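You operate a simulated robot arm through the tools that you are given. There is no shell and no other tool. Be economical: measure what you need, move in short steps, check, and stop when the job is done.

The job below is to be done with a simulated robot arm. You get a single attempt, and the scene is never put back.

Task
Stand both banded short ducts in their green rings and plug them.
Fine: each duct gets the ring and the plug that bear its number; the collars on the shelf stay.
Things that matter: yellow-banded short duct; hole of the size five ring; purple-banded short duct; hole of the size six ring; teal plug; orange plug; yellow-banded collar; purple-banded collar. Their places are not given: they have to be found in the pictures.

Only the result counts: the job must be done as asked and must still hold three seconds after the hand-in. Knocking over, shifting, dropping, spilling or breaking anything else fails it.

Robot
A 7-joint arm with a two-finger parallel gripper, fixed in place. Base frame: the origin is at the foot of the arm, x ahead of it, y to its left, z up. Lengths are in cm, angles in rad, forces in N, time in s.
Its first joint turns from -2.007 to 2.007 rad. Payload 3.91 kg.
The TCP is the grasp point between the finger pads, 3 cm short of the fingertips. In the tool frame z runs along the fingers and y along their closing line. The gripper opens to 11 cm. The fingers are 2 cm wide and 1 cm thick; the gripper's body (4.8 by 11.2 cm) begins 5.5 cm behind the TCP.
Orientation is told as [roll, pitch, yaw] about the base's x, y, z axes, in that order, counted from this pose: with the fingers straight down and closing along the base's y, the tool's x points along the base's -x, its y along +y and its z along -z.

Tools
- The arm moves only by the tool send_rows. Its argument "motion" is a list of rows, each a list of 7 numbers: the finger opening in cm, from 0 to 11, then the shift along the base's x, y, z in cm, then the turn, a rotation vector about the base's x, y, z in degrees. In form: [[gripper, tx, ty, tz, rx, ry, rz], ...]. A call has 1 to 8 rows; each row is the pose to reach, as a shift and turn from the pose commanded when the call began. Each row takes 0.2 s and may step no farther than 5 cm and 0.15 rad from the row before; otherwise, or with a gripper value out of range, the whole call is refused. A pose out of reach is approached as far as the arm can. The call stops where the force on the tool passes 40 N (or 10 N more than at its start, if that is more) or the arm is blocked; 0.2 s more then pass. Each finger travels about 10.8 cm/s and halts on what it meets, pressing with about 45 N; the grip force reading is that of the motor and also rises with nothing between the fingers. The clock runs only during rows and for 0.2 s after the last one: add rows that repeat a pose to give the fingers time. The reply holds the time, the measured pose of the TCP, the force on the tool along the base axes, the opening and the grip force, in the units named above and with some noise, and new pictures: "pictures" is both (left out), scene, wrist or none.
- Cameras (640 x 400 px; columns grow to the right, rows downward): "scene" is fixed at [39.8, 49.99, 149.17]; the picture's right is [-0.23, 0.97, 0.00], its down [0.94, 0.23, -0.26] and it looks along [-0.25, -0.06, -0.97] (base axes); focal length 214 px, centre (320, 200). "wrist" rides on the gripper at [7.2, 1.7, -10.3] in the tool frame; the picture's right is [-0.23, 0.97, 0.00], its down [-0.76, -0.18, -0.62] and it looks along [-0.61, -0.14, 0.78] (tool axes); focal length 222 px, centre (320, 200).
- move_column(by): slides the trunk up (or, below 0, down) by that many cm; the arm rides with it, the base frame stays. It gives what a move gives, with no picture.
- pixel_to_xyz(camera, pixels): for up to 12 pixels [column, row] of the newest picture of that camera ("zoom" is the newest enlarged one), the place [x, y, z] in the base frame of the surface seen there, good to about 0.3 cm. No time passes.
- inspect(camera, box): a new picture of the part [left, top, right, bottom] of that camera's present view, enlarged. No time passes.
- finish_job(): hands the job in; it is judged then, once.

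Work in short steps. Measure before you move; look again where a grasp or a placing could have gone wrong, and mend it. You have 80 turns and 170 pictures in all, those below and enlarged ones among them. Open the gripper and draw the arm clear of the work before you hand the job in, unless the task says otherwise; then end with one line.

The tools are called by a JSON object that holds its "method" and its "body". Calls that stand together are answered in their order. send_rows: Moves the arm, as the interface text tells. Its arguments: {"type":"object","properties":{"motion":{"type":"array"},"pictures":{"type":"string","enum":["both","scene","wrist","none"]}},"required":["motion"]} The other tools are called the same way: move_column (by) slides the trunk up or down; pixel_to_xyz (camera, pixels) gives the place of the surface under pixels of a picture; inspect (camera, box) takes an enlarged picture of a part of a camera's view; finish_job () hands the job in.

At the start:

```text
time: 0.0
ee_pos: [24.64, 37.42, 128.37]
ee_rot: [-0.001, -0.001, -0.002]
contact_force: [0.4, 0.6, 0.8]
grip_width: 11.0
finger_force: 0.0
trunk travel left (down, up): [-80.0, 19.0]
```

scene: 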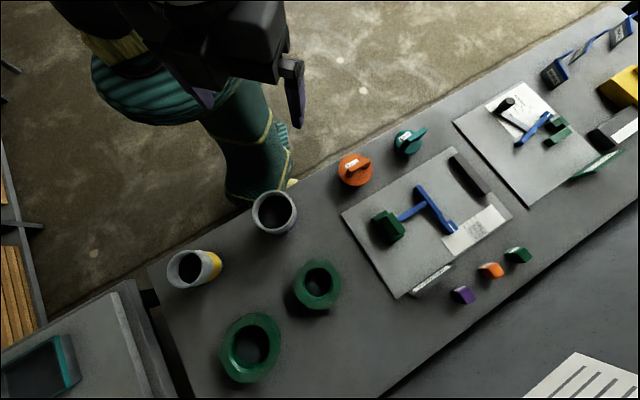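
wrist: 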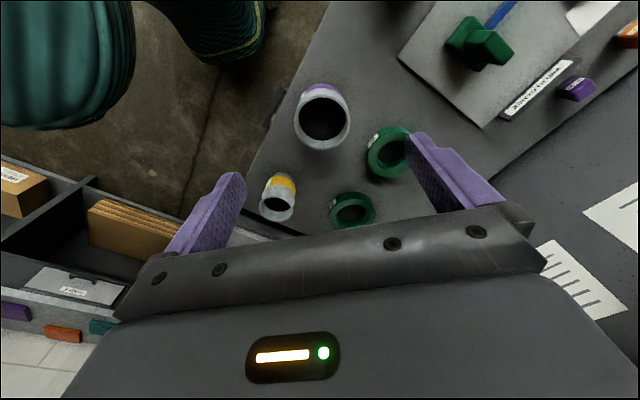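

The scene shows two ducts (approx (273,212), (195,268)), two green rings ((317,285), (250,347)) and plugs orange (355,170), teal (408,140). I enlarge to read the numbers.

{"method": "inspect", "body": {"camera": "scene", "box": [150, 170, 350, 395]}}

{"method": "inspect", "body": {"camera": "scene", "box": [320, 110, 450, 200]}}

{"method": "inspect", "body": {"camera": "wrist", "box": [240, 70, 430, 240]}}

{"method": "pixel_to_xyz", "body": {"camera": "scene", "pixels": [[273, 212], [258, 200], [294, 205], [188, 268], [317, 285], [250, 347], [355, 170], [408, 140], [230, 240], [317, 268], [250, 320], [300, 350]]}}

```text
1.78 times, centred on (250, 282) of scene
```

zoom: 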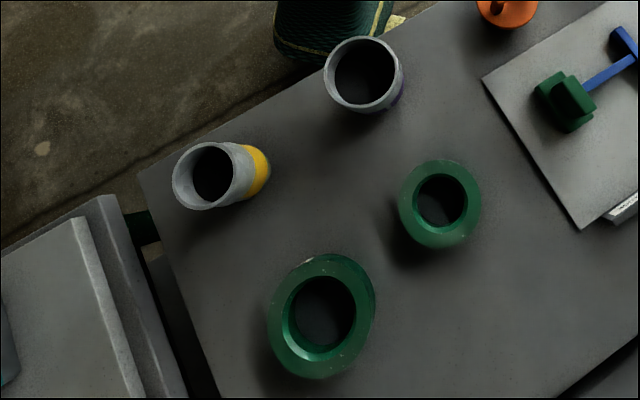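

```text
4.44 times, centred on (385, 155) of scene
```

zoom: 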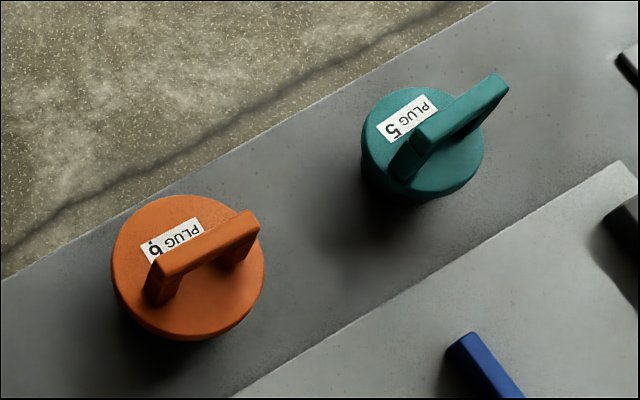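

```text
2.35 times, centred on (335, 155) of wrist
```

zoom: 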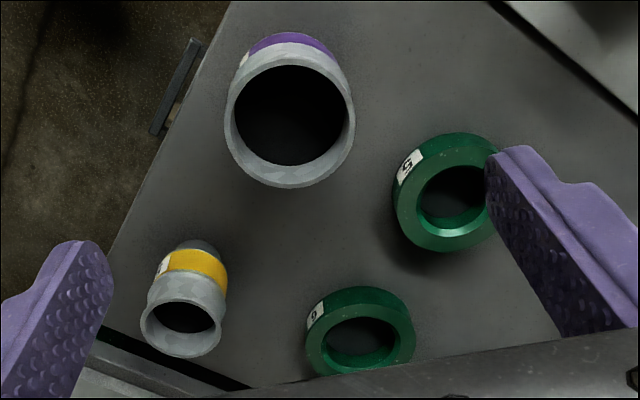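

```text
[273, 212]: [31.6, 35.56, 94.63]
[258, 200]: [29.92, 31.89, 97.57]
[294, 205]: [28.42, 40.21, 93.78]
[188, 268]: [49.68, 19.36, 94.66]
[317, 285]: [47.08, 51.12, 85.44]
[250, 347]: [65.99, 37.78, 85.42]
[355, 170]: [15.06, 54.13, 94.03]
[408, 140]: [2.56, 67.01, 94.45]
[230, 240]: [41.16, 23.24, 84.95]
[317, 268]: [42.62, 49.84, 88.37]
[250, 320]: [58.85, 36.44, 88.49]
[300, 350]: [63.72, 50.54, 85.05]
```

The ring with "5" is at scene (317,285), "6" at (250,347). The duct labels are not readable yet; I zoom on them, and look over the rest of the view for the collars/shelf.

{"method": "inspect", "body": {"camera": "wrist", "box": [250, 160, 310, 230]}}

{"method": "inspect", "body": {"camera": "wrist", "box": [285, 75, 360, 155]}}

{"method": "inspect", "body": {"camera": "scene", "box": [0, 270, 170, 400]}}

{"method": "inspect", "body": {"camera": "scene", "box": [420, 0, 640, 300]}}

{"method": "inspect", "body": {"camera": "wrist", "box": [0, 130, 250, 340]}}

```text
5.71 times, centred on (280, 195) of wrist
```

zoom: 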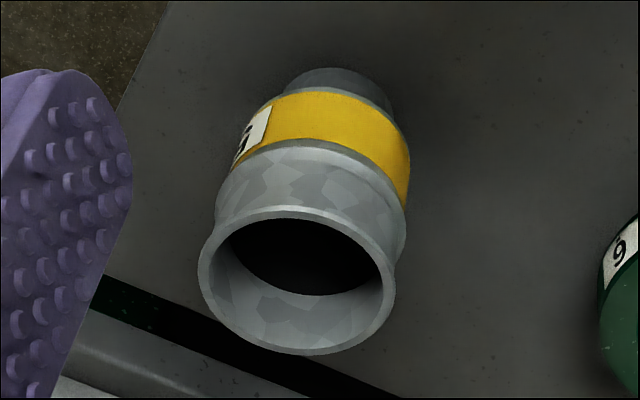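

```text
5.00 times, centred on (322, 115) of wrist
```

zoom: 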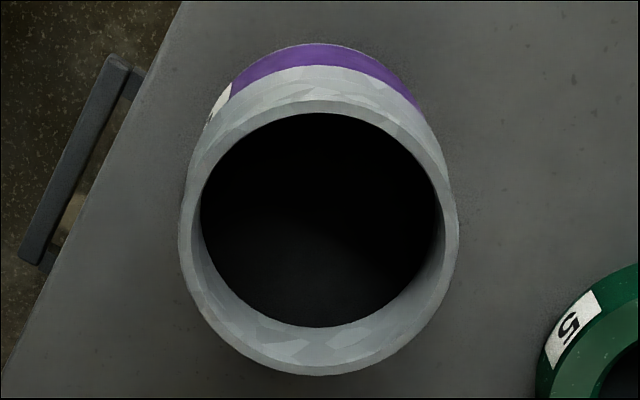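

```text
3.08 times, centred on (85, 335) of scene
```

zoom: 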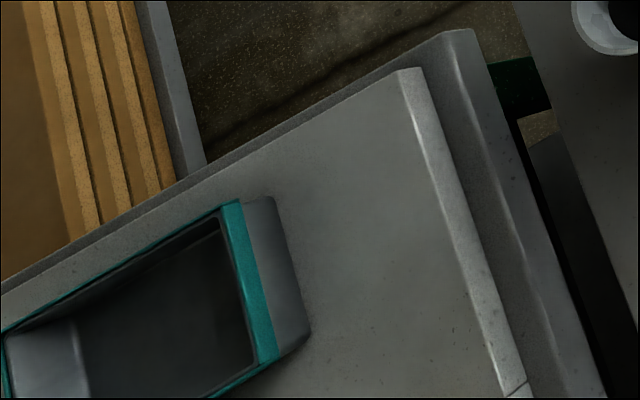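

```text
1.33 times, centred on (530, 150) of scene
```

zoom: 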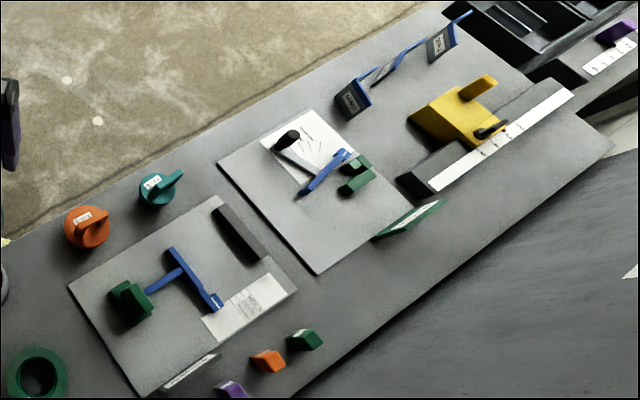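

```text
1.90 times, centred on (125, 235) of wrist
```

zoom: 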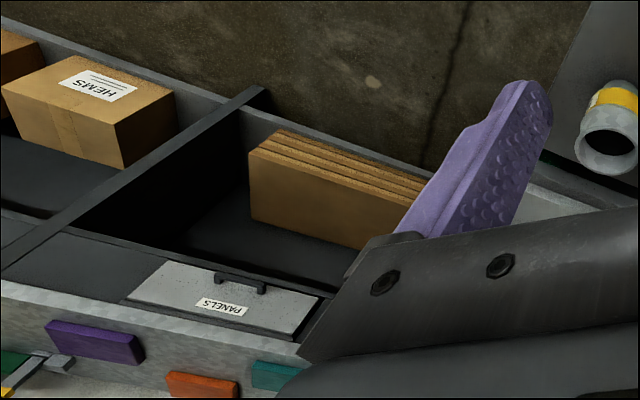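

The yellow duct's label is half seen; I must lower and back off to read both ducts' labels. First back off along -x with the arm, then lower the column.

{"method": "send_rows", "body": {"motion": [[11, -3, 0, 0, 0, 0, 0], [11, -6, -3, 0, 0, 0, 0], [11, -9, -6, 0, 0, 0, 0], [11, -10, -9, 0, 0, 0, 0], [11, -10, -9, 0, 0, 0, 0]], "pictures": "none"}}

{"method": "move_column", "body": {"by": -18}}

{"method": "send_rows", "body": {"motion": [[11, 0, 0, 0, 0, 0, 0]]}}

```text
time: 1.2
ee_pos: [14.6, 28.65, 128.55]
ee_rot: [-0.002, 0.001, -0.001]
contact_force: [-0.5, 0.4, -0.9]
grip_width: 11.03
finger_force: 0.1
trunk travel left (down, up): [-80.0, 19.0]
```

```text
time: 3.2
ee_pos: [14.64, 28.49, 110.59]
ee_rot: [-0.001, 0.0, -0.001]
contact_force: [-0.3, 0.3, -1.1]
grip_width: 11.0
finger_force: 0.0
trunk travel left (down, up): [-62.0, 37.0]
```

```text
time: 3.6
ee_pos: [14.64, 28.54, 110.56]
ee_rot: [0.0, 0.001, 0.0]
contact_force: [-0.2, 0.2, 0.1]
grip_width: 11.0
finger_force: 0.1
trunk travel left (down, up): [-62.0, 37.0]
```

scene: 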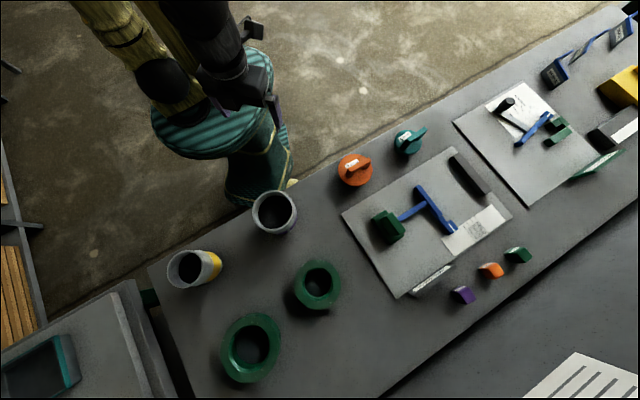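
wrist: 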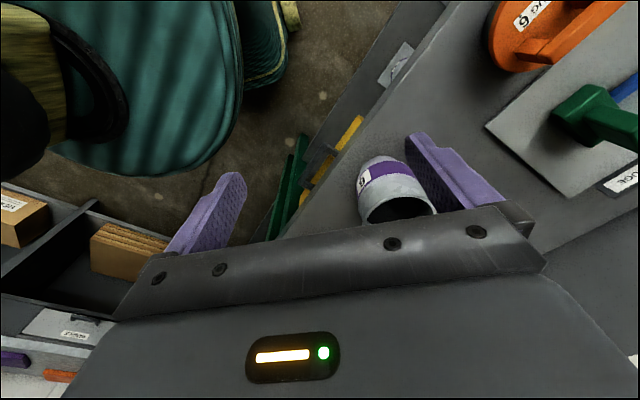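

The purple duct's label shows at wrist (365,178); I zoom on it.

{"method": "inspect", "body": {"camera": "wrist", "box": [330, 140, 450, 230]}}

{"method": "inspect", "body": {"camera": "wrist", "box": [250, 30, 430, 240]}}

```text
4.44 times, centred on (390, 185) of wrist
```

zoom: 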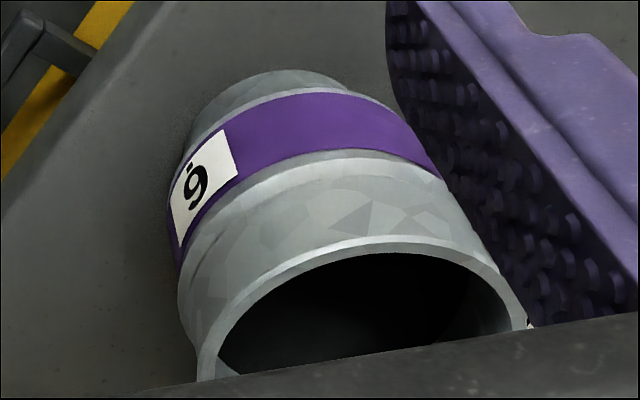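

```text
1.90 times, centred on (340, 135) of wrist
```

zoom: 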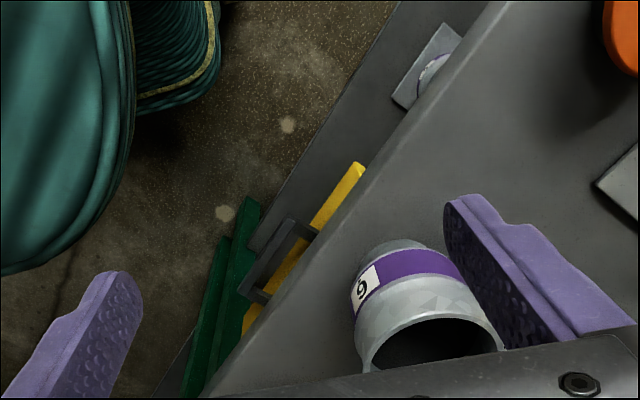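

Purple duct is number 6 (label upside-down, underlined), upright with the wide end up and a narrow spigot down. Now I measure rims closely from enlarged scene views.

{"method": "inspect", "body": {"camera": "scene", "box": [242, 182, 306, 242]}}

{"method": "inspect", "body": {"camera": "scene", "box": [160, 240, 230, 300]}}

{"method": "inspect", "body": {"camera": "scene", "box": [285, 250, 350, 320]}}

{"method": "inspect", "body": {"camera": "scene", "box": [212, 305, 292, 390]}}

```text
6.67 times, centred on (274, 212) of scene
```

zoom: 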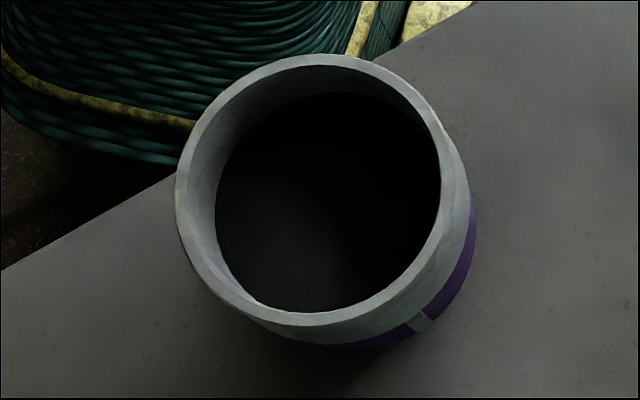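

```text
6.67 times, centred on (195, 270) of scene
```

zoom: 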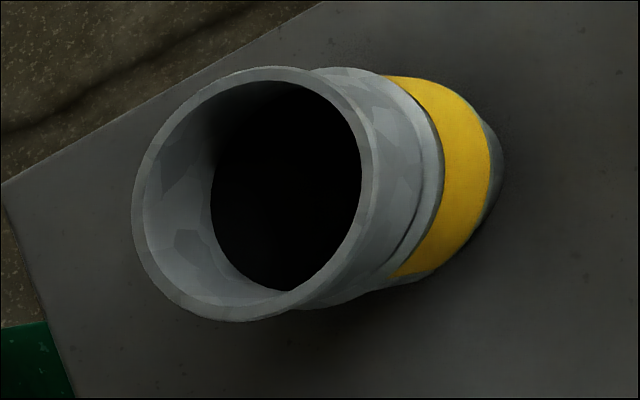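

```text
5.71 times, centred on (318, 285) of scene
```

zoom: 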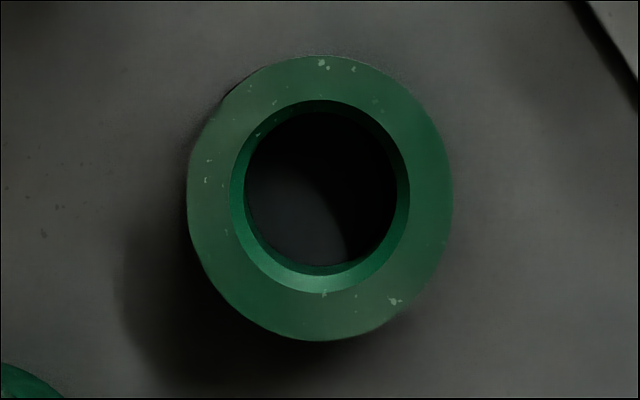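

```text
4.71 times, centred on (252, 348) of scene
```

zoom: 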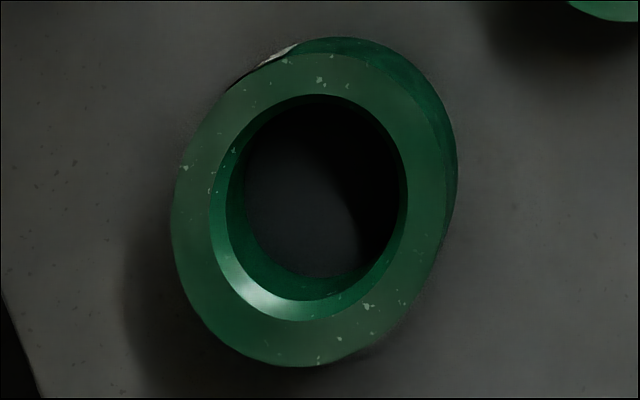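

I take rim points of all four pieces (fractional scene pixels) to fit their centres and heights.

{"method": "pixel_to_xyz", "body": {"camera": "scene", "pixels": [[254.0, 210.5], [293.6, 210.5], [272.5, 191.5], [274, 229.7], [259.3, 223], [288, 199], [168.3, 270], [202.4, 268.5], [186.3, 251.2], [183, 287], [173, 258], [196, 281]]}}

{"method": "pixel_to_xyz", "body": {"camera": "scene", "pixels": [[299.3, 283.2], [337.3, 285], [318.4, 264], [317.7, 305.1], [305, 298], [331, 271], [224.8, 348], [274.3, 348], [252, 321.5], [247.8, 378.1], [232, 366], [270, 332]]}}

```text
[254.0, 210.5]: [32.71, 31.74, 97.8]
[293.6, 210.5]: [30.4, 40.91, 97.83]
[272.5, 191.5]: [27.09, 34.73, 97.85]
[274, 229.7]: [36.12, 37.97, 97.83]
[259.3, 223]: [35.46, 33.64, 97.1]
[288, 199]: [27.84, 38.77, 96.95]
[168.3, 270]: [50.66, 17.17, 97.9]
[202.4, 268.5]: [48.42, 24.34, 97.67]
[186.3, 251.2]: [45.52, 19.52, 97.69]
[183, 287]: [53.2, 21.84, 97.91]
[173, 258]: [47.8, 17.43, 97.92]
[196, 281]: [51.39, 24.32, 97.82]
```

```text
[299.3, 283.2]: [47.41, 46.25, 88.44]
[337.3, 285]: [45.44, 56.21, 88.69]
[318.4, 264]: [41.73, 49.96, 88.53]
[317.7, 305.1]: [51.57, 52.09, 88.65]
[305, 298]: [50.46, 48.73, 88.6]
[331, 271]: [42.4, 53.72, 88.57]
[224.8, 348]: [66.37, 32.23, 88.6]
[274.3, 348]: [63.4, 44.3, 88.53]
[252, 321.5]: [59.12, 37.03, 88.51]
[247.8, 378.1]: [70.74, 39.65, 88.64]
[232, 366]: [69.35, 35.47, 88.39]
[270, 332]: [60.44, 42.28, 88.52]
```

Ducts: purple centre (31.6,36.3), yellow (49.5,20.7), tops z≈97.8; ring 5 (46.5,51.1), ring 6 (64.9,38.3). I test the reach by flying at this height (tips ~107.5, clear) to above ring 6.

{"method": "send_rows", "body": {"motion": [[11, 4.8, 0.9, 0, 0, 0, 0], [11, 9.6, 1.8, 0, 0, 0, 0], [11, 14.4, 2.8, 0, 0, 0, 0], [11, 19.2, 3.7, 0, 0, 0, 0], [11, 24, 4.6, 0, 0, 0, 0], [11, 28.8, 5.6, 0, 0, 0, 0], [11, 33.6, 6.5, 0, 0, 0, 0], [11, 33.6, 6.5, 0, 0, 0, 0]]}}

```text
time: 5.4
ee_pos: [48.03, 34.81, 110.76]
ee_rot: [0.0, 0.001, 0.0]
contact_force: [0.9, -0.6, -0.8]
grip_width: 11.01
finger_force: 0.1
trunk travel left (down, up): [-62.0, 37.0]
```

scene: 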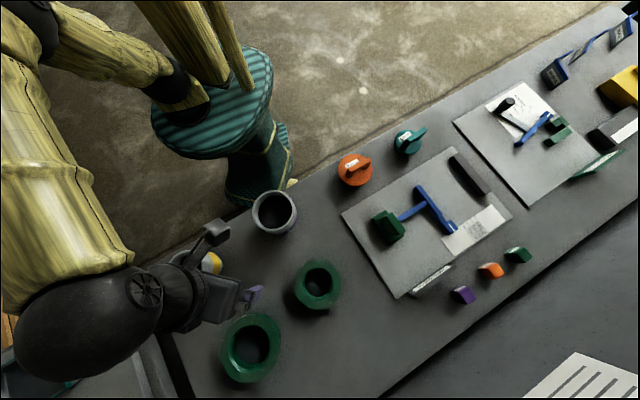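
wrist: 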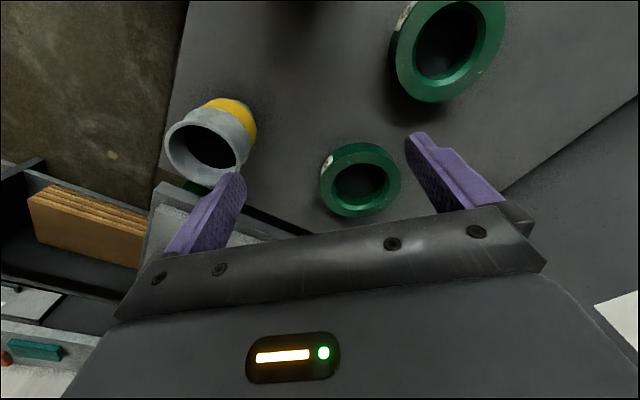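

Reach works here. I check the yellow duct's label in the wrist view (205,140) and move on over the purple duct.

{"method": "inspect", "body": {"camera": "wrist", "box": [155, 85, 275, 195]}}

{"method": "send_rows", "body": {"motion": [[11, -4.2, 0.4, 0, 0, 0, 0], [11, -8.4, 0.8, 0, 0, 0, 0], [11, -12.6, 1.2, 0, 0, 0, 0], [11, -16.6, 1.3, 0, 0, 0, 0], [11, -16.6, 1.3, -5, 0, 0, 0], [11, -16.6, 1.3, -9, 0, 0, 0], [11, -16.6, 1.3, -9, 0, 0, 0]]}}

```text
3.64 times, centred on (215, 140) of wrist
```

zoom: 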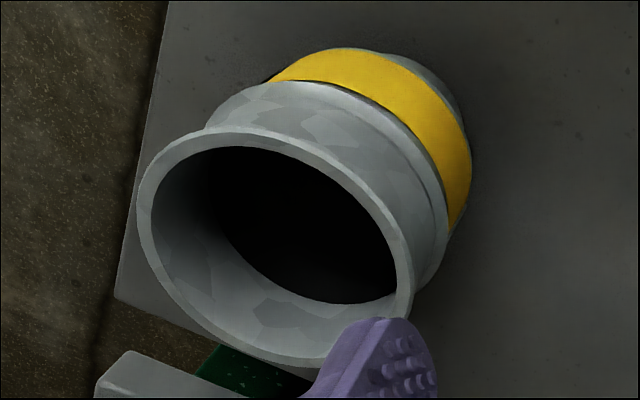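

```text
time: 7.0
ee_pos: [31.83, 36.16, 101.57]
ee_rot: [0.0, 0.001, 0.0]
contact_force: [-0.1, 0.8, 0.4]
grip_width: 10.98
finger_force: 0.0
trunk travel left (down, up): [-62.0, 37.0]
```

scene: 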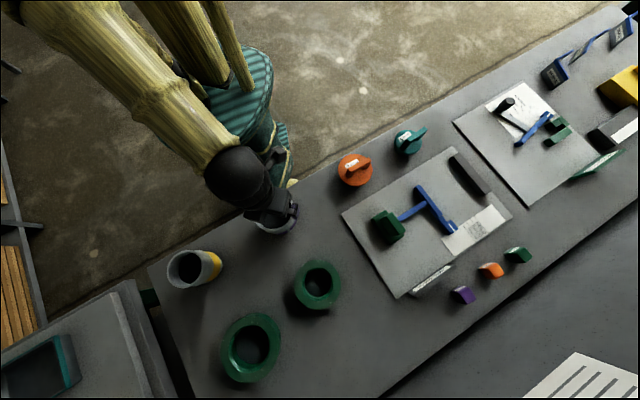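
wrist: 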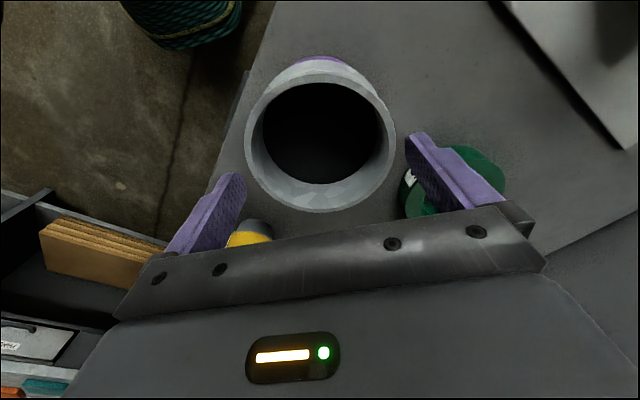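

TCP is over the duct, tips ~0.8 above the rim. I measure the rim in this close wrist view to check centring before descending.

{"method": "inspect", "body": {"camera": "wrist", "box": [230, 50, 440, 220]}}

{"method": "pixel_to_xyz", "body": {"camera": "wrist", "pixels": [[252, 145], [389, 140], [318, 76], [320, 203], [272, 98], [371, 93], [270, 187], [370, 185], [240, 185], [418, 150]]}}

```text
2.35 times, centred on (335, 135) of wrist
```

zoom: 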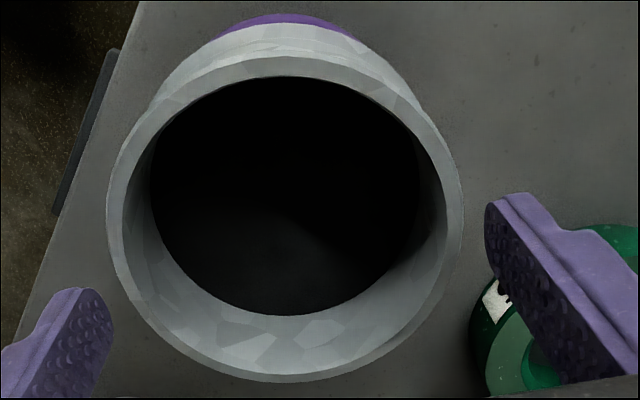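

```text
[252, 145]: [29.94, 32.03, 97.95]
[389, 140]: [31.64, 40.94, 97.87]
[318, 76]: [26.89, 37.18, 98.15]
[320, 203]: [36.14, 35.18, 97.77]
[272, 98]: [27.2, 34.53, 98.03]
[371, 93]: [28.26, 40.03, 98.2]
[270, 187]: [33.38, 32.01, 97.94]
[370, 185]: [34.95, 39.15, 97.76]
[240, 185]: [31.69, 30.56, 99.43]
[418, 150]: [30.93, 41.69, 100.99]
```

Rim centre from both cameras is about (31.4,36.35); I nudge by (-0.2,+0.1) and descend 6 cm slowly.

{"method": "send_rows", "body": {"motion": [[11, -0.2, 0.1, -1, 0, 0, 0], [11, -0.2, 0.1, -2, 0, 0, 0], [11, -0.2, 0.1, -3, 0, 0, 0], [11, -0.2, 0.1, -4.5, 0, 0, 0], [11, -0.2, 0.1, -6, 0, 0, 0], [11, -0.2, 0.1, -6, 0, 0, 0]]}}

```text
time: 8.4
ee_pos: [31.23, 36.51, 95.56]
ee_rot: [0.0, 0.0, -0.001]
contact_force: [0.8, -0.1, -0.3]
grip_width: 11.01
finger_force: 0.1
trunk travel left (down, up): [-62.0, 37.0]
```

scene: 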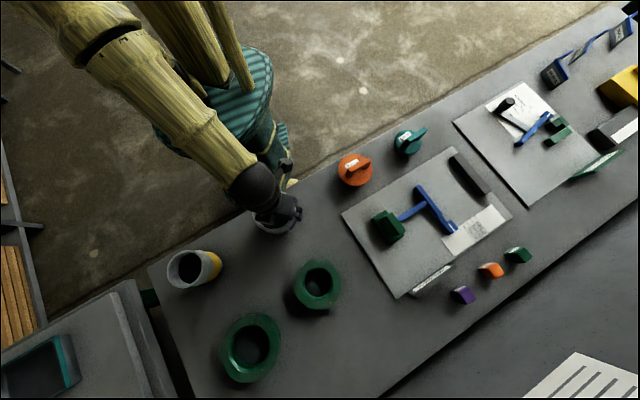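
wrist: 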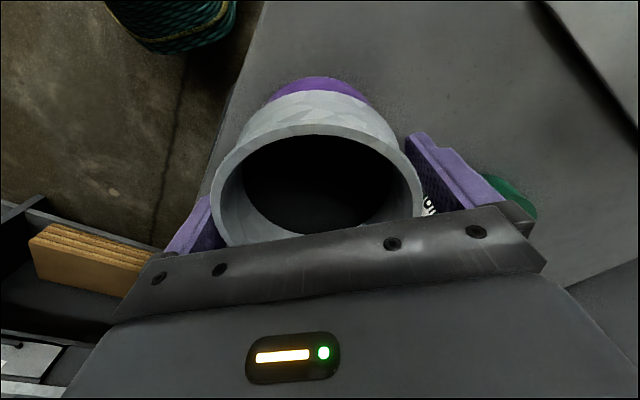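

The fingers straddle the rim with no contact. I close the gripper.

{"method": "send_rows", "body": {"motion": [[9.5, 0, 0, 0, 0, 0, 0], [8, 0, 0, 0, 0, 0, 0], [8, 0, 0, 0, 0, 0, 0], [8, 0, 0, 0, 0, 0, 0]], "pictures": "wrist"}}

```text
time: 9.4
ee_pos: [31.36, 36.53, 95.61]
ee_rot: [0.0, -0.001, -0.001]
contact_force: [0.0, 0.0, -0.4]
grip_width: 10.28
finger_force: 44.9
trunk travel left (down, up): [-62.0, 37.0]
```

wrist: 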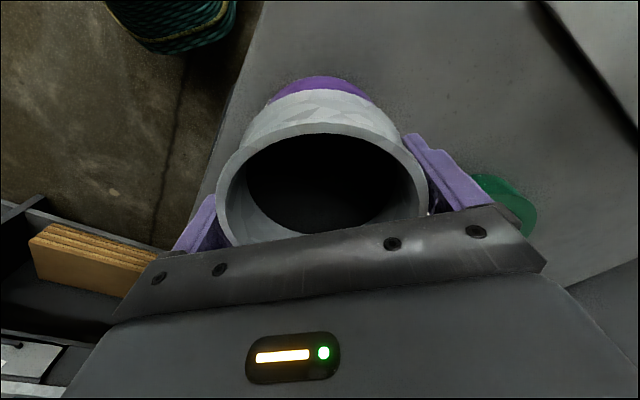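

Held at width 10.28. I lift 8 cm and check that it hangs straight.

{"method": "send_rows", "body": {"motion": [[8, 0, 0, 1, 0, 0, 0], [8, 0, 0, 3, 0, 0, 0], [8, 0, 0, 6, 0, 0, 0], [8, 0, 0, 9, 0, 0, 0], [8, 0, 0, 9, 0, 0, 0]]}}

```text
time: 10.6
ee_pos: [31.32, 36.52, 104.59]
ee_rot: [0.0, 0.001, 0.001]
contact_force: [0.0, -0.2, -1.7]
grip_width: 10.26
finger_force: 45.3
trunk travel left (down, up): [-62.0, 37.0]
```

scene: 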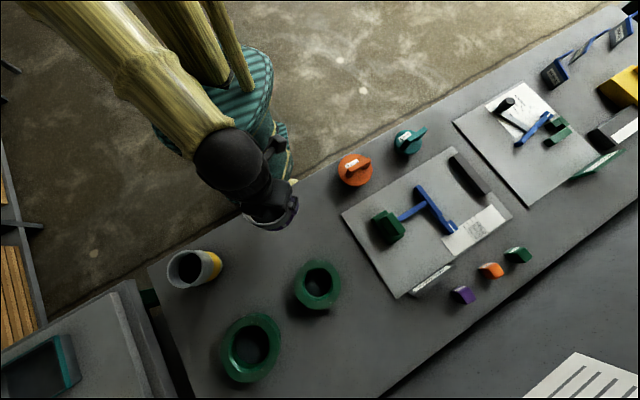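
wrist: 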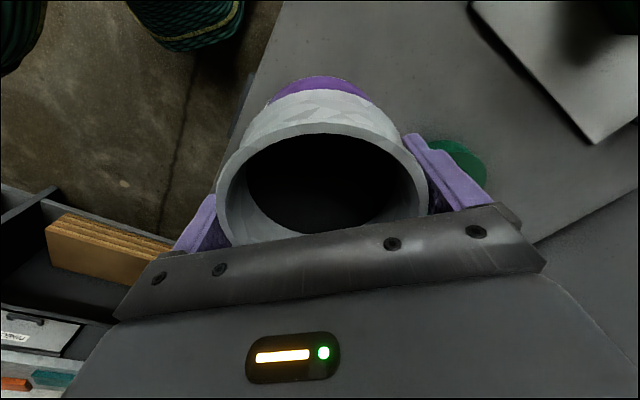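

Lifted without slip or tilt. I measure the rim against the TCP to know the offset in the grip.

{"method": "pixel_to_xyz", "body": {"camera": "wrist", "pixels": [[320, 130], [260, 145], [380, 142], [222, 180], [422, 178], [240, 160], [404, 158], [222, 215], [424, 205], [290, 133], [350, 132]]}}

{"method": "inspect", "body": {"camera": "wrist", "box": [200, 60, 440, 260]}}

```text
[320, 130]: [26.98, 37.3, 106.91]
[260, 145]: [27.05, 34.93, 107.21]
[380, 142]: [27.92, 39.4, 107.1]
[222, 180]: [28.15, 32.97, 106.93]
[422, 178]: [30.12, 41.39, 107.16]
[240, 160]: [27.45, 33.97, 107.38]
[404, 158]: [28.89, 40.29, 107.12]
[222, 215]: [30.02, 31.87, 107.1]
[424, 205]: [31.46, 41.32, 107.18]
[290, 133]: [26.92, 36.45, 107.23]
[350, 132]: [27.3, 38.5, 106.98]
```

```text
2.00 times, centred on (320, 160) of wrist
```

zoom: 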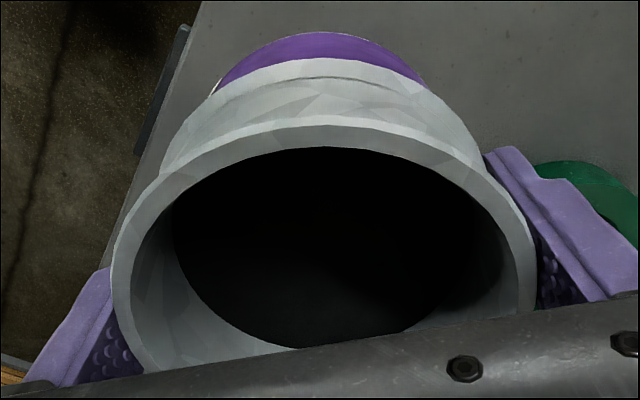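

The duct is centred on the TCP (≈(31.35,36.6)). I carry it toward ring 6: shift (33.5,1.8), with the bottom at z≈94.

{"method": "send_rows", "body": {"motion": [[8, 4.8, 0.3, 0, 0, 0, 0], [8, 9.6, 0.6, 0, 0, 0, 0], [8, 14.4, 0.9, 0, 0, 0, 0], [8, 19.2, 1.2, 0, 0, 0, 0], [8, 24, 1.5, 0, 0, 0, 0], [8, 28.8, 1.7, 0, 0, 0, 0], [8, 33.5, 1.8, 0, 0, 0, 0], [8, 33.5, 1.8, 0, 0, 0, 0]]}}

```text
time: 12.4
ee_pos: [62.32, 36.84, 103.83]
ee_rot: [-0.001, 0.004, 0.0]
contact_force: [0.2, -0.1, -2.0]
grip_width: 10.23
finger_force: 44.8
out of reach, approached as far as the arm can: row 7, 8
trunk travel left (down, up): [-62.0, 37.0]
```

scene: 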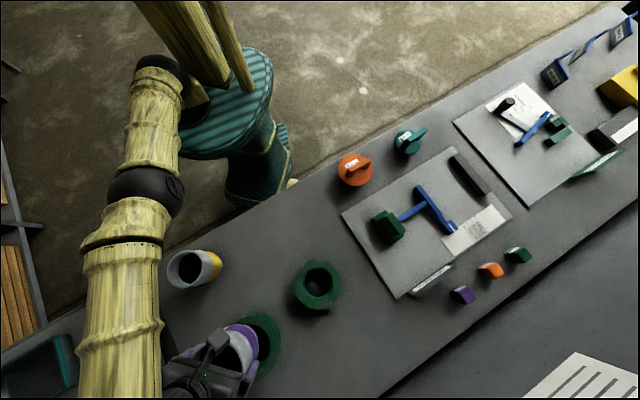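
wrist: 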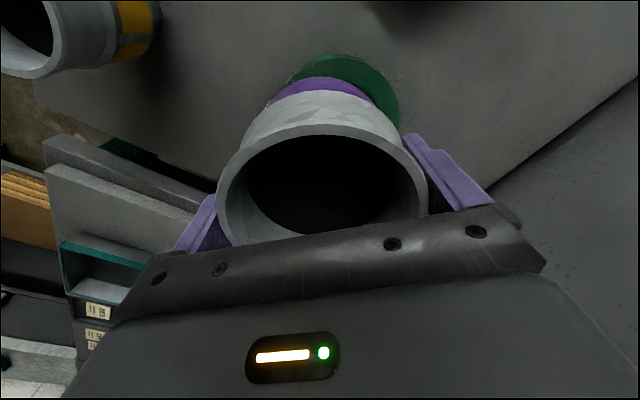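

Reach fell about 2.6 cm short at this column height. I measure the heights of shoulder, elbow and wrist to choose the column move.

{"method": "pixel_to_xyz", "body": {"camera": "scene", "pixels": [[160, 68], [190, 95], [155, 110], [147, 190], [120, 240], [120, 300], [120, 350], [190, 375], [215, 350], [225, 110], [200, 30]]}}

```text
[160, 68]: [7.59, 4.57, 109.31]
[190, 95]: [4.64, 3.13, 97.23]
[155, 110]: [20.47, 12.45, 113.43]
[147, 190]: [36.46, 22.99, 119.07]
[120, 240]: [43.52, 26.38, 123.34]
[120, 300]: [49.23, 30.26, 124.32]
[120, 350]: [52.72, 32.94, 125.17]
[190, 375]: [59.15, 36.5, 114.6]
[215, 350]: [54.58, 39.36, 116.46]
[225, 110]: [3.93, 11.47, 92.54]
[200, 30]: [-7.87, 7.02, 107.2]
```

Shoulder is ~15 cm below the wrist height, so raising the column flattens the arm and gains reach. I raise it 12 cm, then bring the TCP back down to ~103 reaching for the ring centre.

{"method": "move_column", "body": {"by": 12}}

{"method": "send_rows", "body": {"motion": [[8, 0, 0, -4, 0, 0, 0], [8, 0, 0, -8, 0, 0, 0], [8, 0, 0, -12, 0, 0, 0], [8, 0, 0, -12, 0, 0, 0], [8, 0, 0, -12, 0, 0, 0]]}}

```text
time: 13.9
ee_pos: [62.42, 36.89, 115.92]
ee_rot: [-0.001, 0.001, 0.001]
contact_force: [-0.2, -0.4, -2.9]
grip_width: 10.25
finger_force: 44.9
trunk travel left (down, up): [-74.0, 25.0]
```

```text
time: 15.1
ee_pos: [61.96, 36.66, 103.72]
ee_rot: [-0.001, 0.0, 0.0]
contact_force: [-0.3, -0.1, -3.0]
grip_width: 10.27
finger_force: 45.5
trunk travel left (down, up): [-74.0, 25.0]
```

scene: 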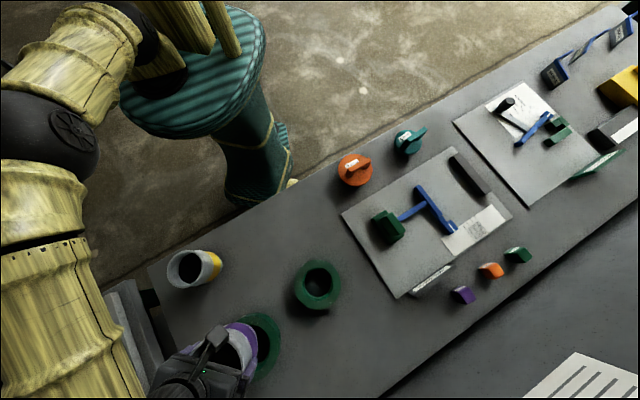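
wrist: 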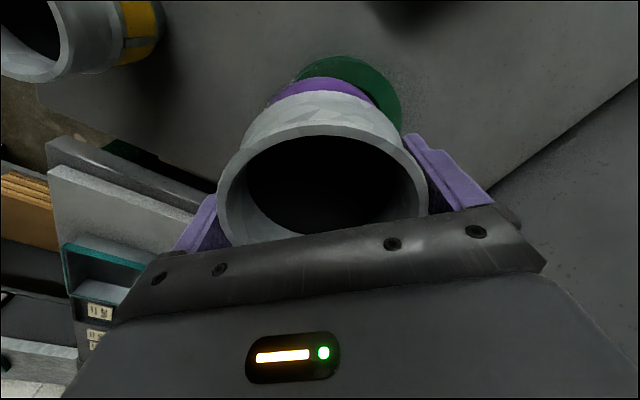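

The arm is bent again so there is slack. I now shift (2.9,1.6) toward the ring 6 centre.

{"method": "send_rows", "body": {"motion": [[8, 1.5, 0.8, 0, 0, 0, 0], [8, 2.9, 1.6, 0, 0, 0, 0], [8, 2.9, 1.6, 0, 0, 0, 0], [8, 2.9, 1.6, 0, 0, 0, 0]]}}

```text
time: 16.1
ee_pos: [64.53, 38.19, 103.7]
ee_rot: [0.001, -0.001, 0.001]
contact_force: [0.4, 0.0, -2.1]
grip_width: 10.23
finger_force: 44.6
out of reach, approached as far as the arm can: row 2, 3, 4
trunk travel left (down, up): [-74.0, 25.0]
```

scene: 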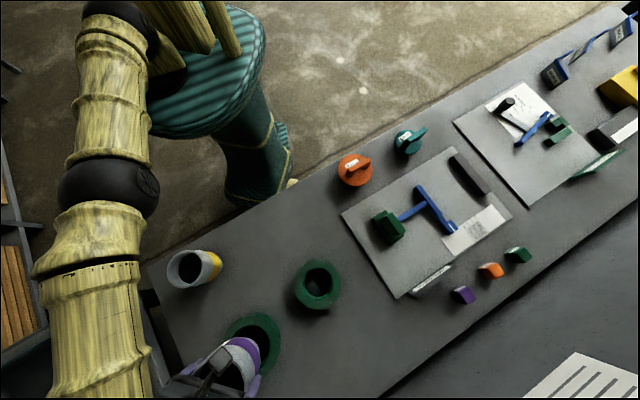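
wrist: 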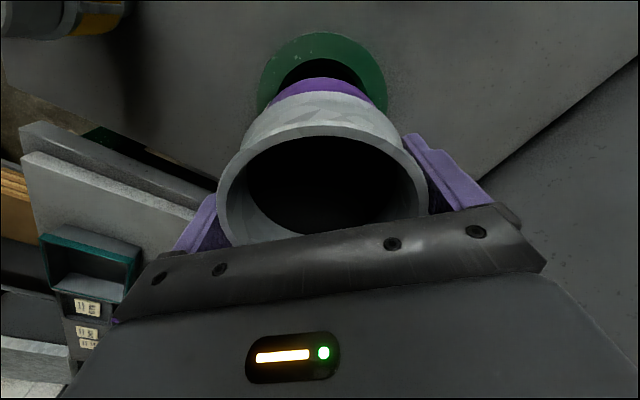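

Only ~0.4 cm short now. I raise the column 4 more, lower back with the arm, and get the rest.

{"method": "move_column", "body": {"by": 4}}

{"method": "send_rows", "body": {"motion": [[8, 0, 0, -2.5, 0, 0, 0], [8, 0, 0, -5, 0, 0, 0], [8, 0.35, 0.1, -5.5, 0, 0, 0], [8, 0.35, 0.1, -5.5, 0, 0, 0], [8, 0.35, 0.1, -5.5, 0, 0, 0]]}}

```text
time: 16.9
ee_pos: [64.57, 37.95, 107.66]
ee_rot: [-0.001, 0.001, 0.0]
contact_force: [0.7, -0.8, -2.8]
grip_width: 10.26
finger_force: 45.3
trunk travel left (down, up): [-78.0, 21.0]
```

```text
time: 18.1
ee_pos: [64.93, 38.09, 102.31]
ee_rot: [0.001, -0.001, 0.0]
contact_force: [0.2, 0.1, -1.9]
grip_width: 10.25
finger_force: 45.2
trunk travel left (down, up): [-78.0, 21.0]
```

scene: 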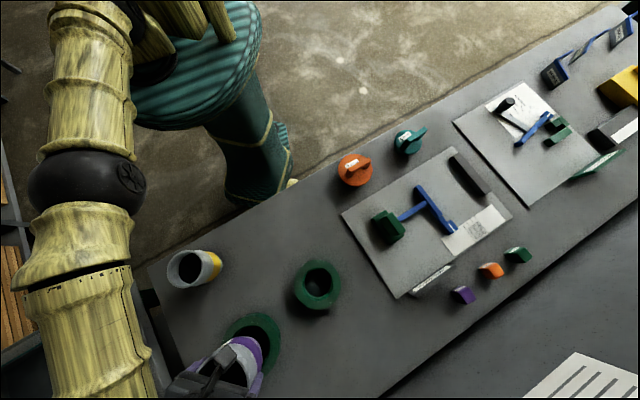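
wrist: 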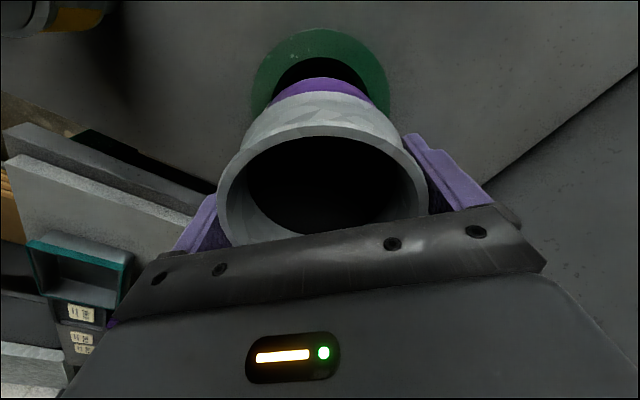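

Wrist view shows the ring symmetric around the duct; position (64.9,38.1). I add 0.15 in y and descend gently to get the spigot to the ring mouth (bottom ≈ z 87.7).

{"method": "send_rows", "body": {"motion": [[8, 0, 0.15, -1, 0, 0, 0], [8, 0, 0.15, -2, 0, 0, 0], [8, 0, 0.15, -3, 0, 0, 0], [8, 0, 0.15, -3.5, 0, 0, 0], [8, 0, 0.15, -4, 0, 0, 0], [8, 0, 0.15, -4, 0, 0, 0]]}}

```text
time: 19.5
ee_pos: [64.94, 38.31, 98.16]
ee_rot: [-0.002, 0.0, 0.002]
contact_force: [0.0, 0.7, -3.1]
grip_width: 10.24
finger_force: 45.0
trunk travel left (down, up): [-78.0, 21.0]
```

scene: 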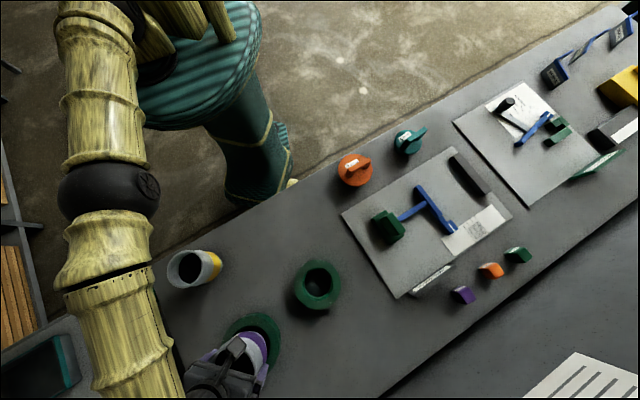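
wrist: 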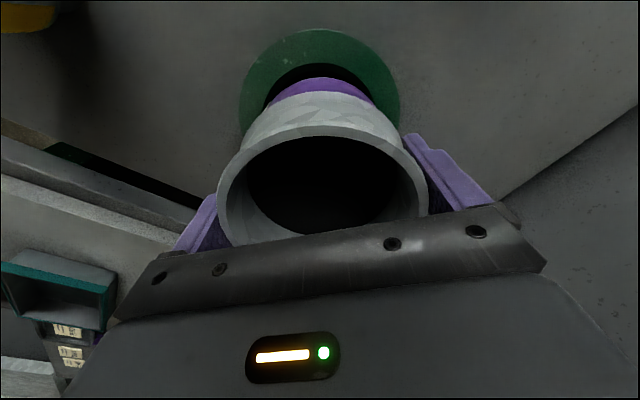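

No contact yet with the spigot ~0.9 cm inside the ring mouth. I continue down slowly.

{"method": "send_rows", "body": {"motion": [[8, 0, 0, -0.5, 0, 0, 0], [8, 0, 0, -1, 0, 0, 0], [8, 0, 0, -1.5, 0, 0, 0], [8, 0, 0, -1.9, 0, 0, 0], [8, 0, 0, -2.2, 0, 0, 0], [8, 0, 0, -2.5, 0, 0, 0], [8, 0, 0, -2.5, 0, 0, 0]]}}

```text
time: 21.1
ee_pos: [64.96, 38.18, 96.03]
ee_rot: [0.005, -0.005, 0.0]
contact_force: [1.8, 4.0, 16.1]
grip_width: 10.21
finger_force: 45.0
trunk travel left (down, up): [-78.0, 21.0]
```

scene: 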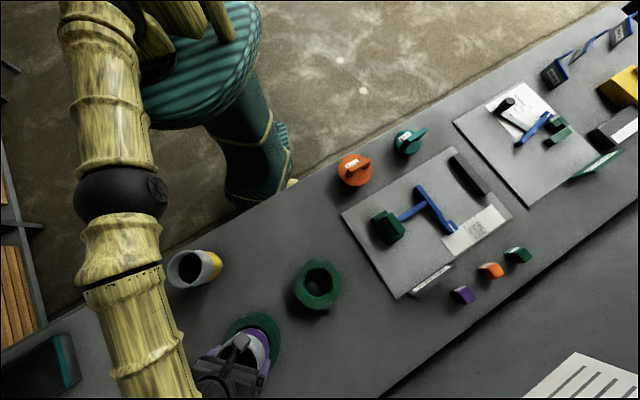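
wrist: 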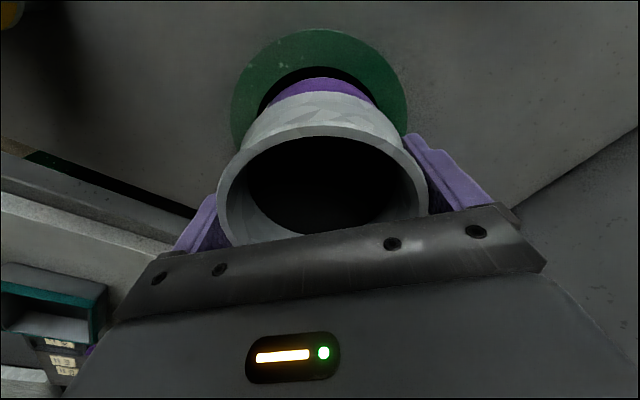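

Contact force 16 N up at z 96.0, about the table height for the duct bottom. I look closely before releasing.

{"method": "inspect", "body": {"camera": "scene", "box": [205, 300, 305, 395]}}

{"method": "inspect", "body": {"camera": "wrist", "box": [210, 20, 430, 170]}}

```text
4.21 times, centred on (255, 348) of scene
```

zoom: 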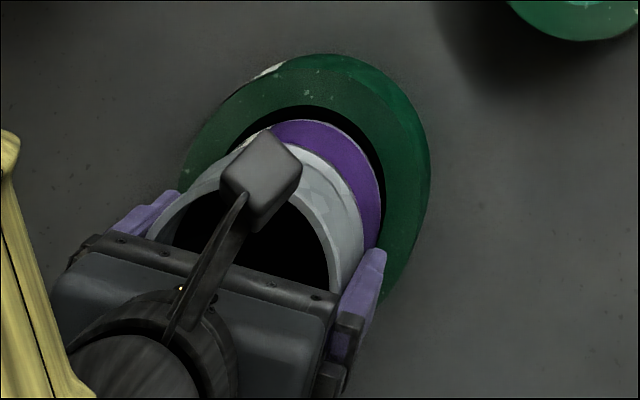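

```text
2.67 times, centred on (320, 95) of wrist
```

zoom: 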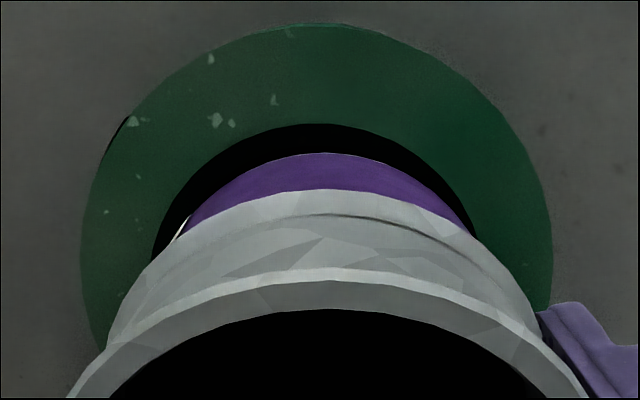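

The spigot is inside the ring with an even gap. I release and rise slowly.

{"method": "send_rows", "body": {"motion": [[11, 0, 0, 0, 0, 0, 0], [11, 0, 0, 0.2, 0, 0, 0], [11, 0, 0, 0.2, 0, 0, 0]], "pictures": "wrist"}}

```text
time: 21.9
ee_pos: [64.86, 38.19, 95.98]
ee_rot: [0.0, 0.001, 0.001]
contact_force: [-0.4, -0.3, -0.3]
grip_width: 10.99
finger_force: 0.1
trunk travel left (down, up): [-78.0, 21.0]
```

wrist: 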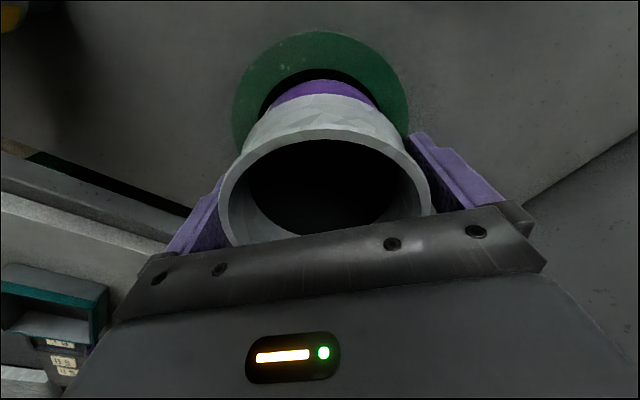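

Released without force. I rise by the column (pure vertical) 9 cm.

{"method": "move_column", "body": {"by": 9}}

{"method": "send_rows", "body": {"motion": [[11, -3, -3, 0, 0, 0, 0], [11, -6, -6, 0, 0, 0, 0], [11, -9, -9, 0, 0, 0, 0], [11, -12, -12, 0, 0, 0, 0], [11, -14, -15, 0, 0, 0, 0], [11, -15.3, -17.4, 0, 0, 0, 0], [11, -15.3, -17.4, 0, 0, 0, 0]]}}

```text
time: 23.2
ee_pos: [64.87, 38.29, 104.93]
ee_rot: [0.0, 0.0, 0.0]
contact_force: [0.5, -0.4, 0.7]
grip_width: 11.0
finger_force: 0.0
trunk travel left (down, up): [-87.0, 12.0]
```

```text
time: 24.8
ee_pos: [49.75, 20.53, 104.93]
ee_rot: [0.0, 0.001, 0.0]
contact_force: [0.2, 0.0, 0.7]
grip_width: 11.02
finger_force: 0.0
trunk travel left (down, up): [-87.0, 12.0]
```

scene: 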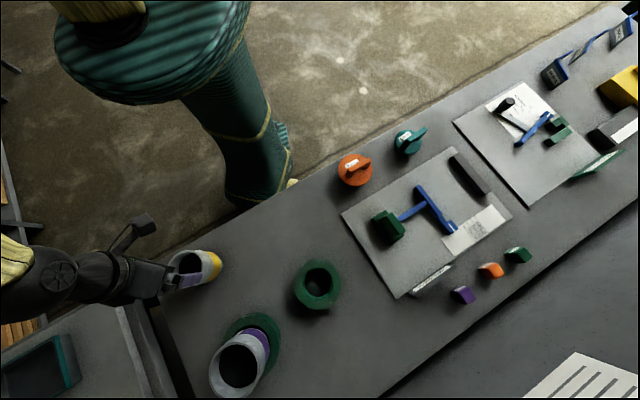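
wrist: 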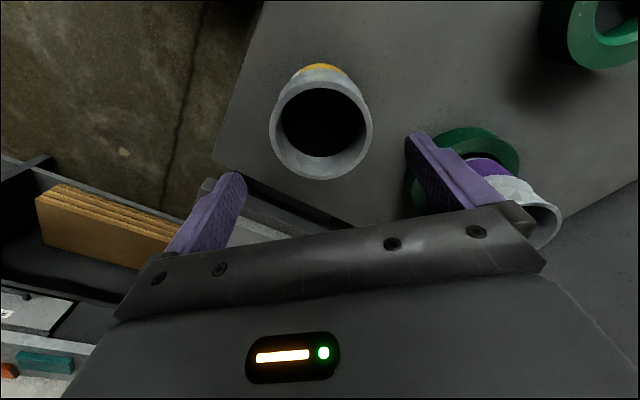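

Purple stands in ring 6. I measure its rim (scene) and the yellow duct's rim (wrist view).

{"method": "inspect", "body": {"camera": "scene", "box": [200, 305, 290, 400]}}

{"method": "inspect", "body": {"camera": "wrist", "box": [260, 55, 385, 190]}}

{"method": "pixel_to_xyz", "body": {"camera": "wrist", "pixels": [[273, 125], [369, 125], [320, 83], [320, 175], [287, 96], [353, 93], [287, 162], [355, 160]]}}

```text
4.21 times, centred on (245, 352) of scene
```

zoom: 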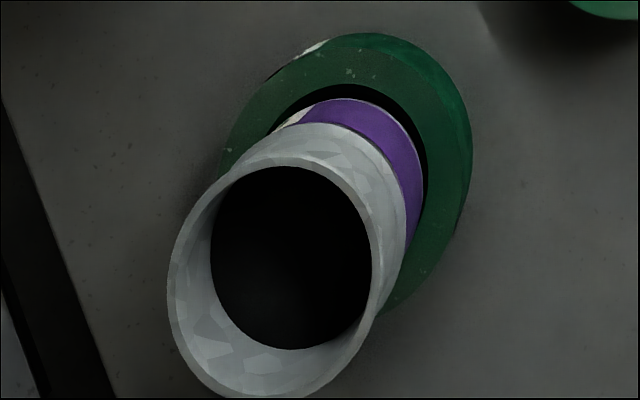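

```text
2.96 times, centred on (322, 122) of wrist
```

zoom: 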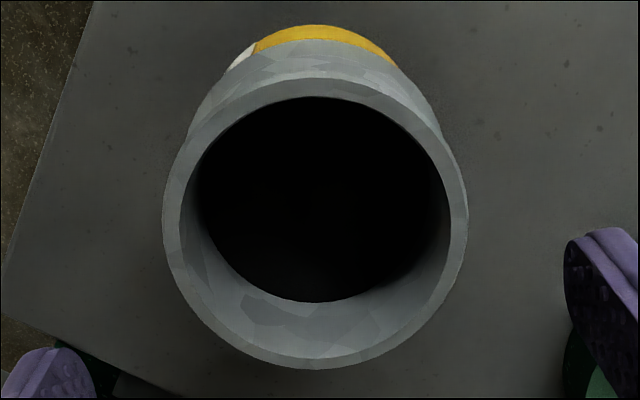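

```text
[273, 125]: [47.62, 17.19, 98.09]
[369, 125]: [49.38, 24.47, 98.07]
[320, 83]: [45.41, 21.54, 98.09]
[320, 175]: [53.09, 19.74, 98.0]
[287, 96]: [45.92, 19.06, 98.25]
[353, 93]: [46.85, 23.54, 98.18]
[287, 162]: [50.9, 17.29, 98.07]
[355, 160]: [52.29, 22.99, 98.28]
```

Yellow rim centre ≈ (49.25,20.7). I correct (-0.4,+0.1) and descend to z≈95.6.

{"method": "send_rows", "body": {"motion": [[11, -0.4, 0.1, -2, 0, 0, 0], [11, -0.4, 0.1, -4, 0, 0, 0], [11, -0.4, 0.1, -5.5, 0, 0, 0], [11, -0.4, 0.1, -7, 0, 0, 0], [11, -0.4, 0.1, -8.2, 0, 0, 0], [11, -0.4, 0.1, -9.3, 0, 0, 0], [11, -0.4, 0.1, -9.3, 0, 0, 0]]}}

{"method": "send_rows", "body": {"motion": [[9.5, 0, 0, 0, 0, 0, 0], [8, 0, 0, 0, 0, 0, 0], [6, 0, 0, 0, 0, 0, 0], [6, 0, 0, 0, 0, 0, 0], [6, 0, 0, 0, 0, 0, 0]], "pictures": "wrist"}}

```text
time: 26.4
ee_pos: [49.24, 20.88, 95.75]
ee_rot: [-0.002, -0.001, -0.001]
contact_force: [0.6, 0.2, 0.2]
grip_width: 10.98
finger_force: 0.0
trunk travel left (down, up): [-87.0, 12.0]
```

scene: 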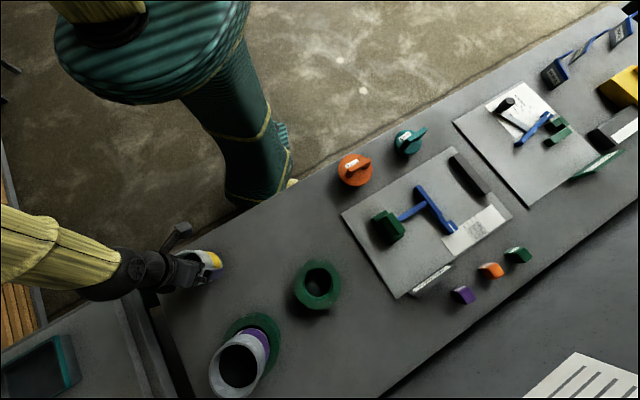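
wrist: 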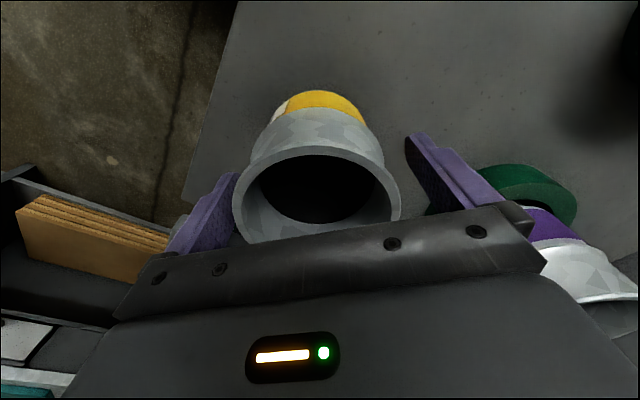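

```text
time: 27.6
ee_pos: [49.28, 20.86, 95.62]
ee_rot: [0.001, 0.0, 0.0]
contact_force: [-0.2, -1.5, 1.7]
grip_width: 7.9
finger_force: 44.8
trunk travel left (down, up): [-87.0, 12.0]
```

wrist: 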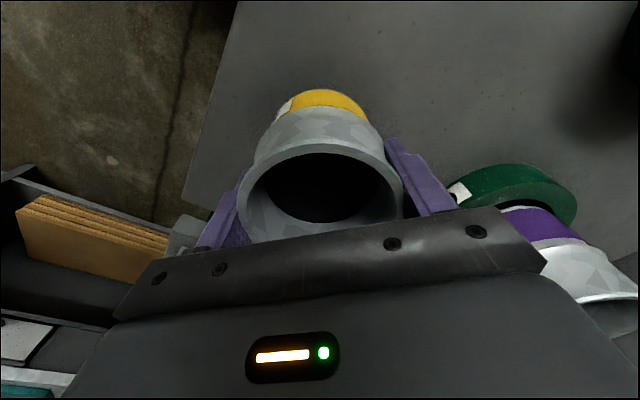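

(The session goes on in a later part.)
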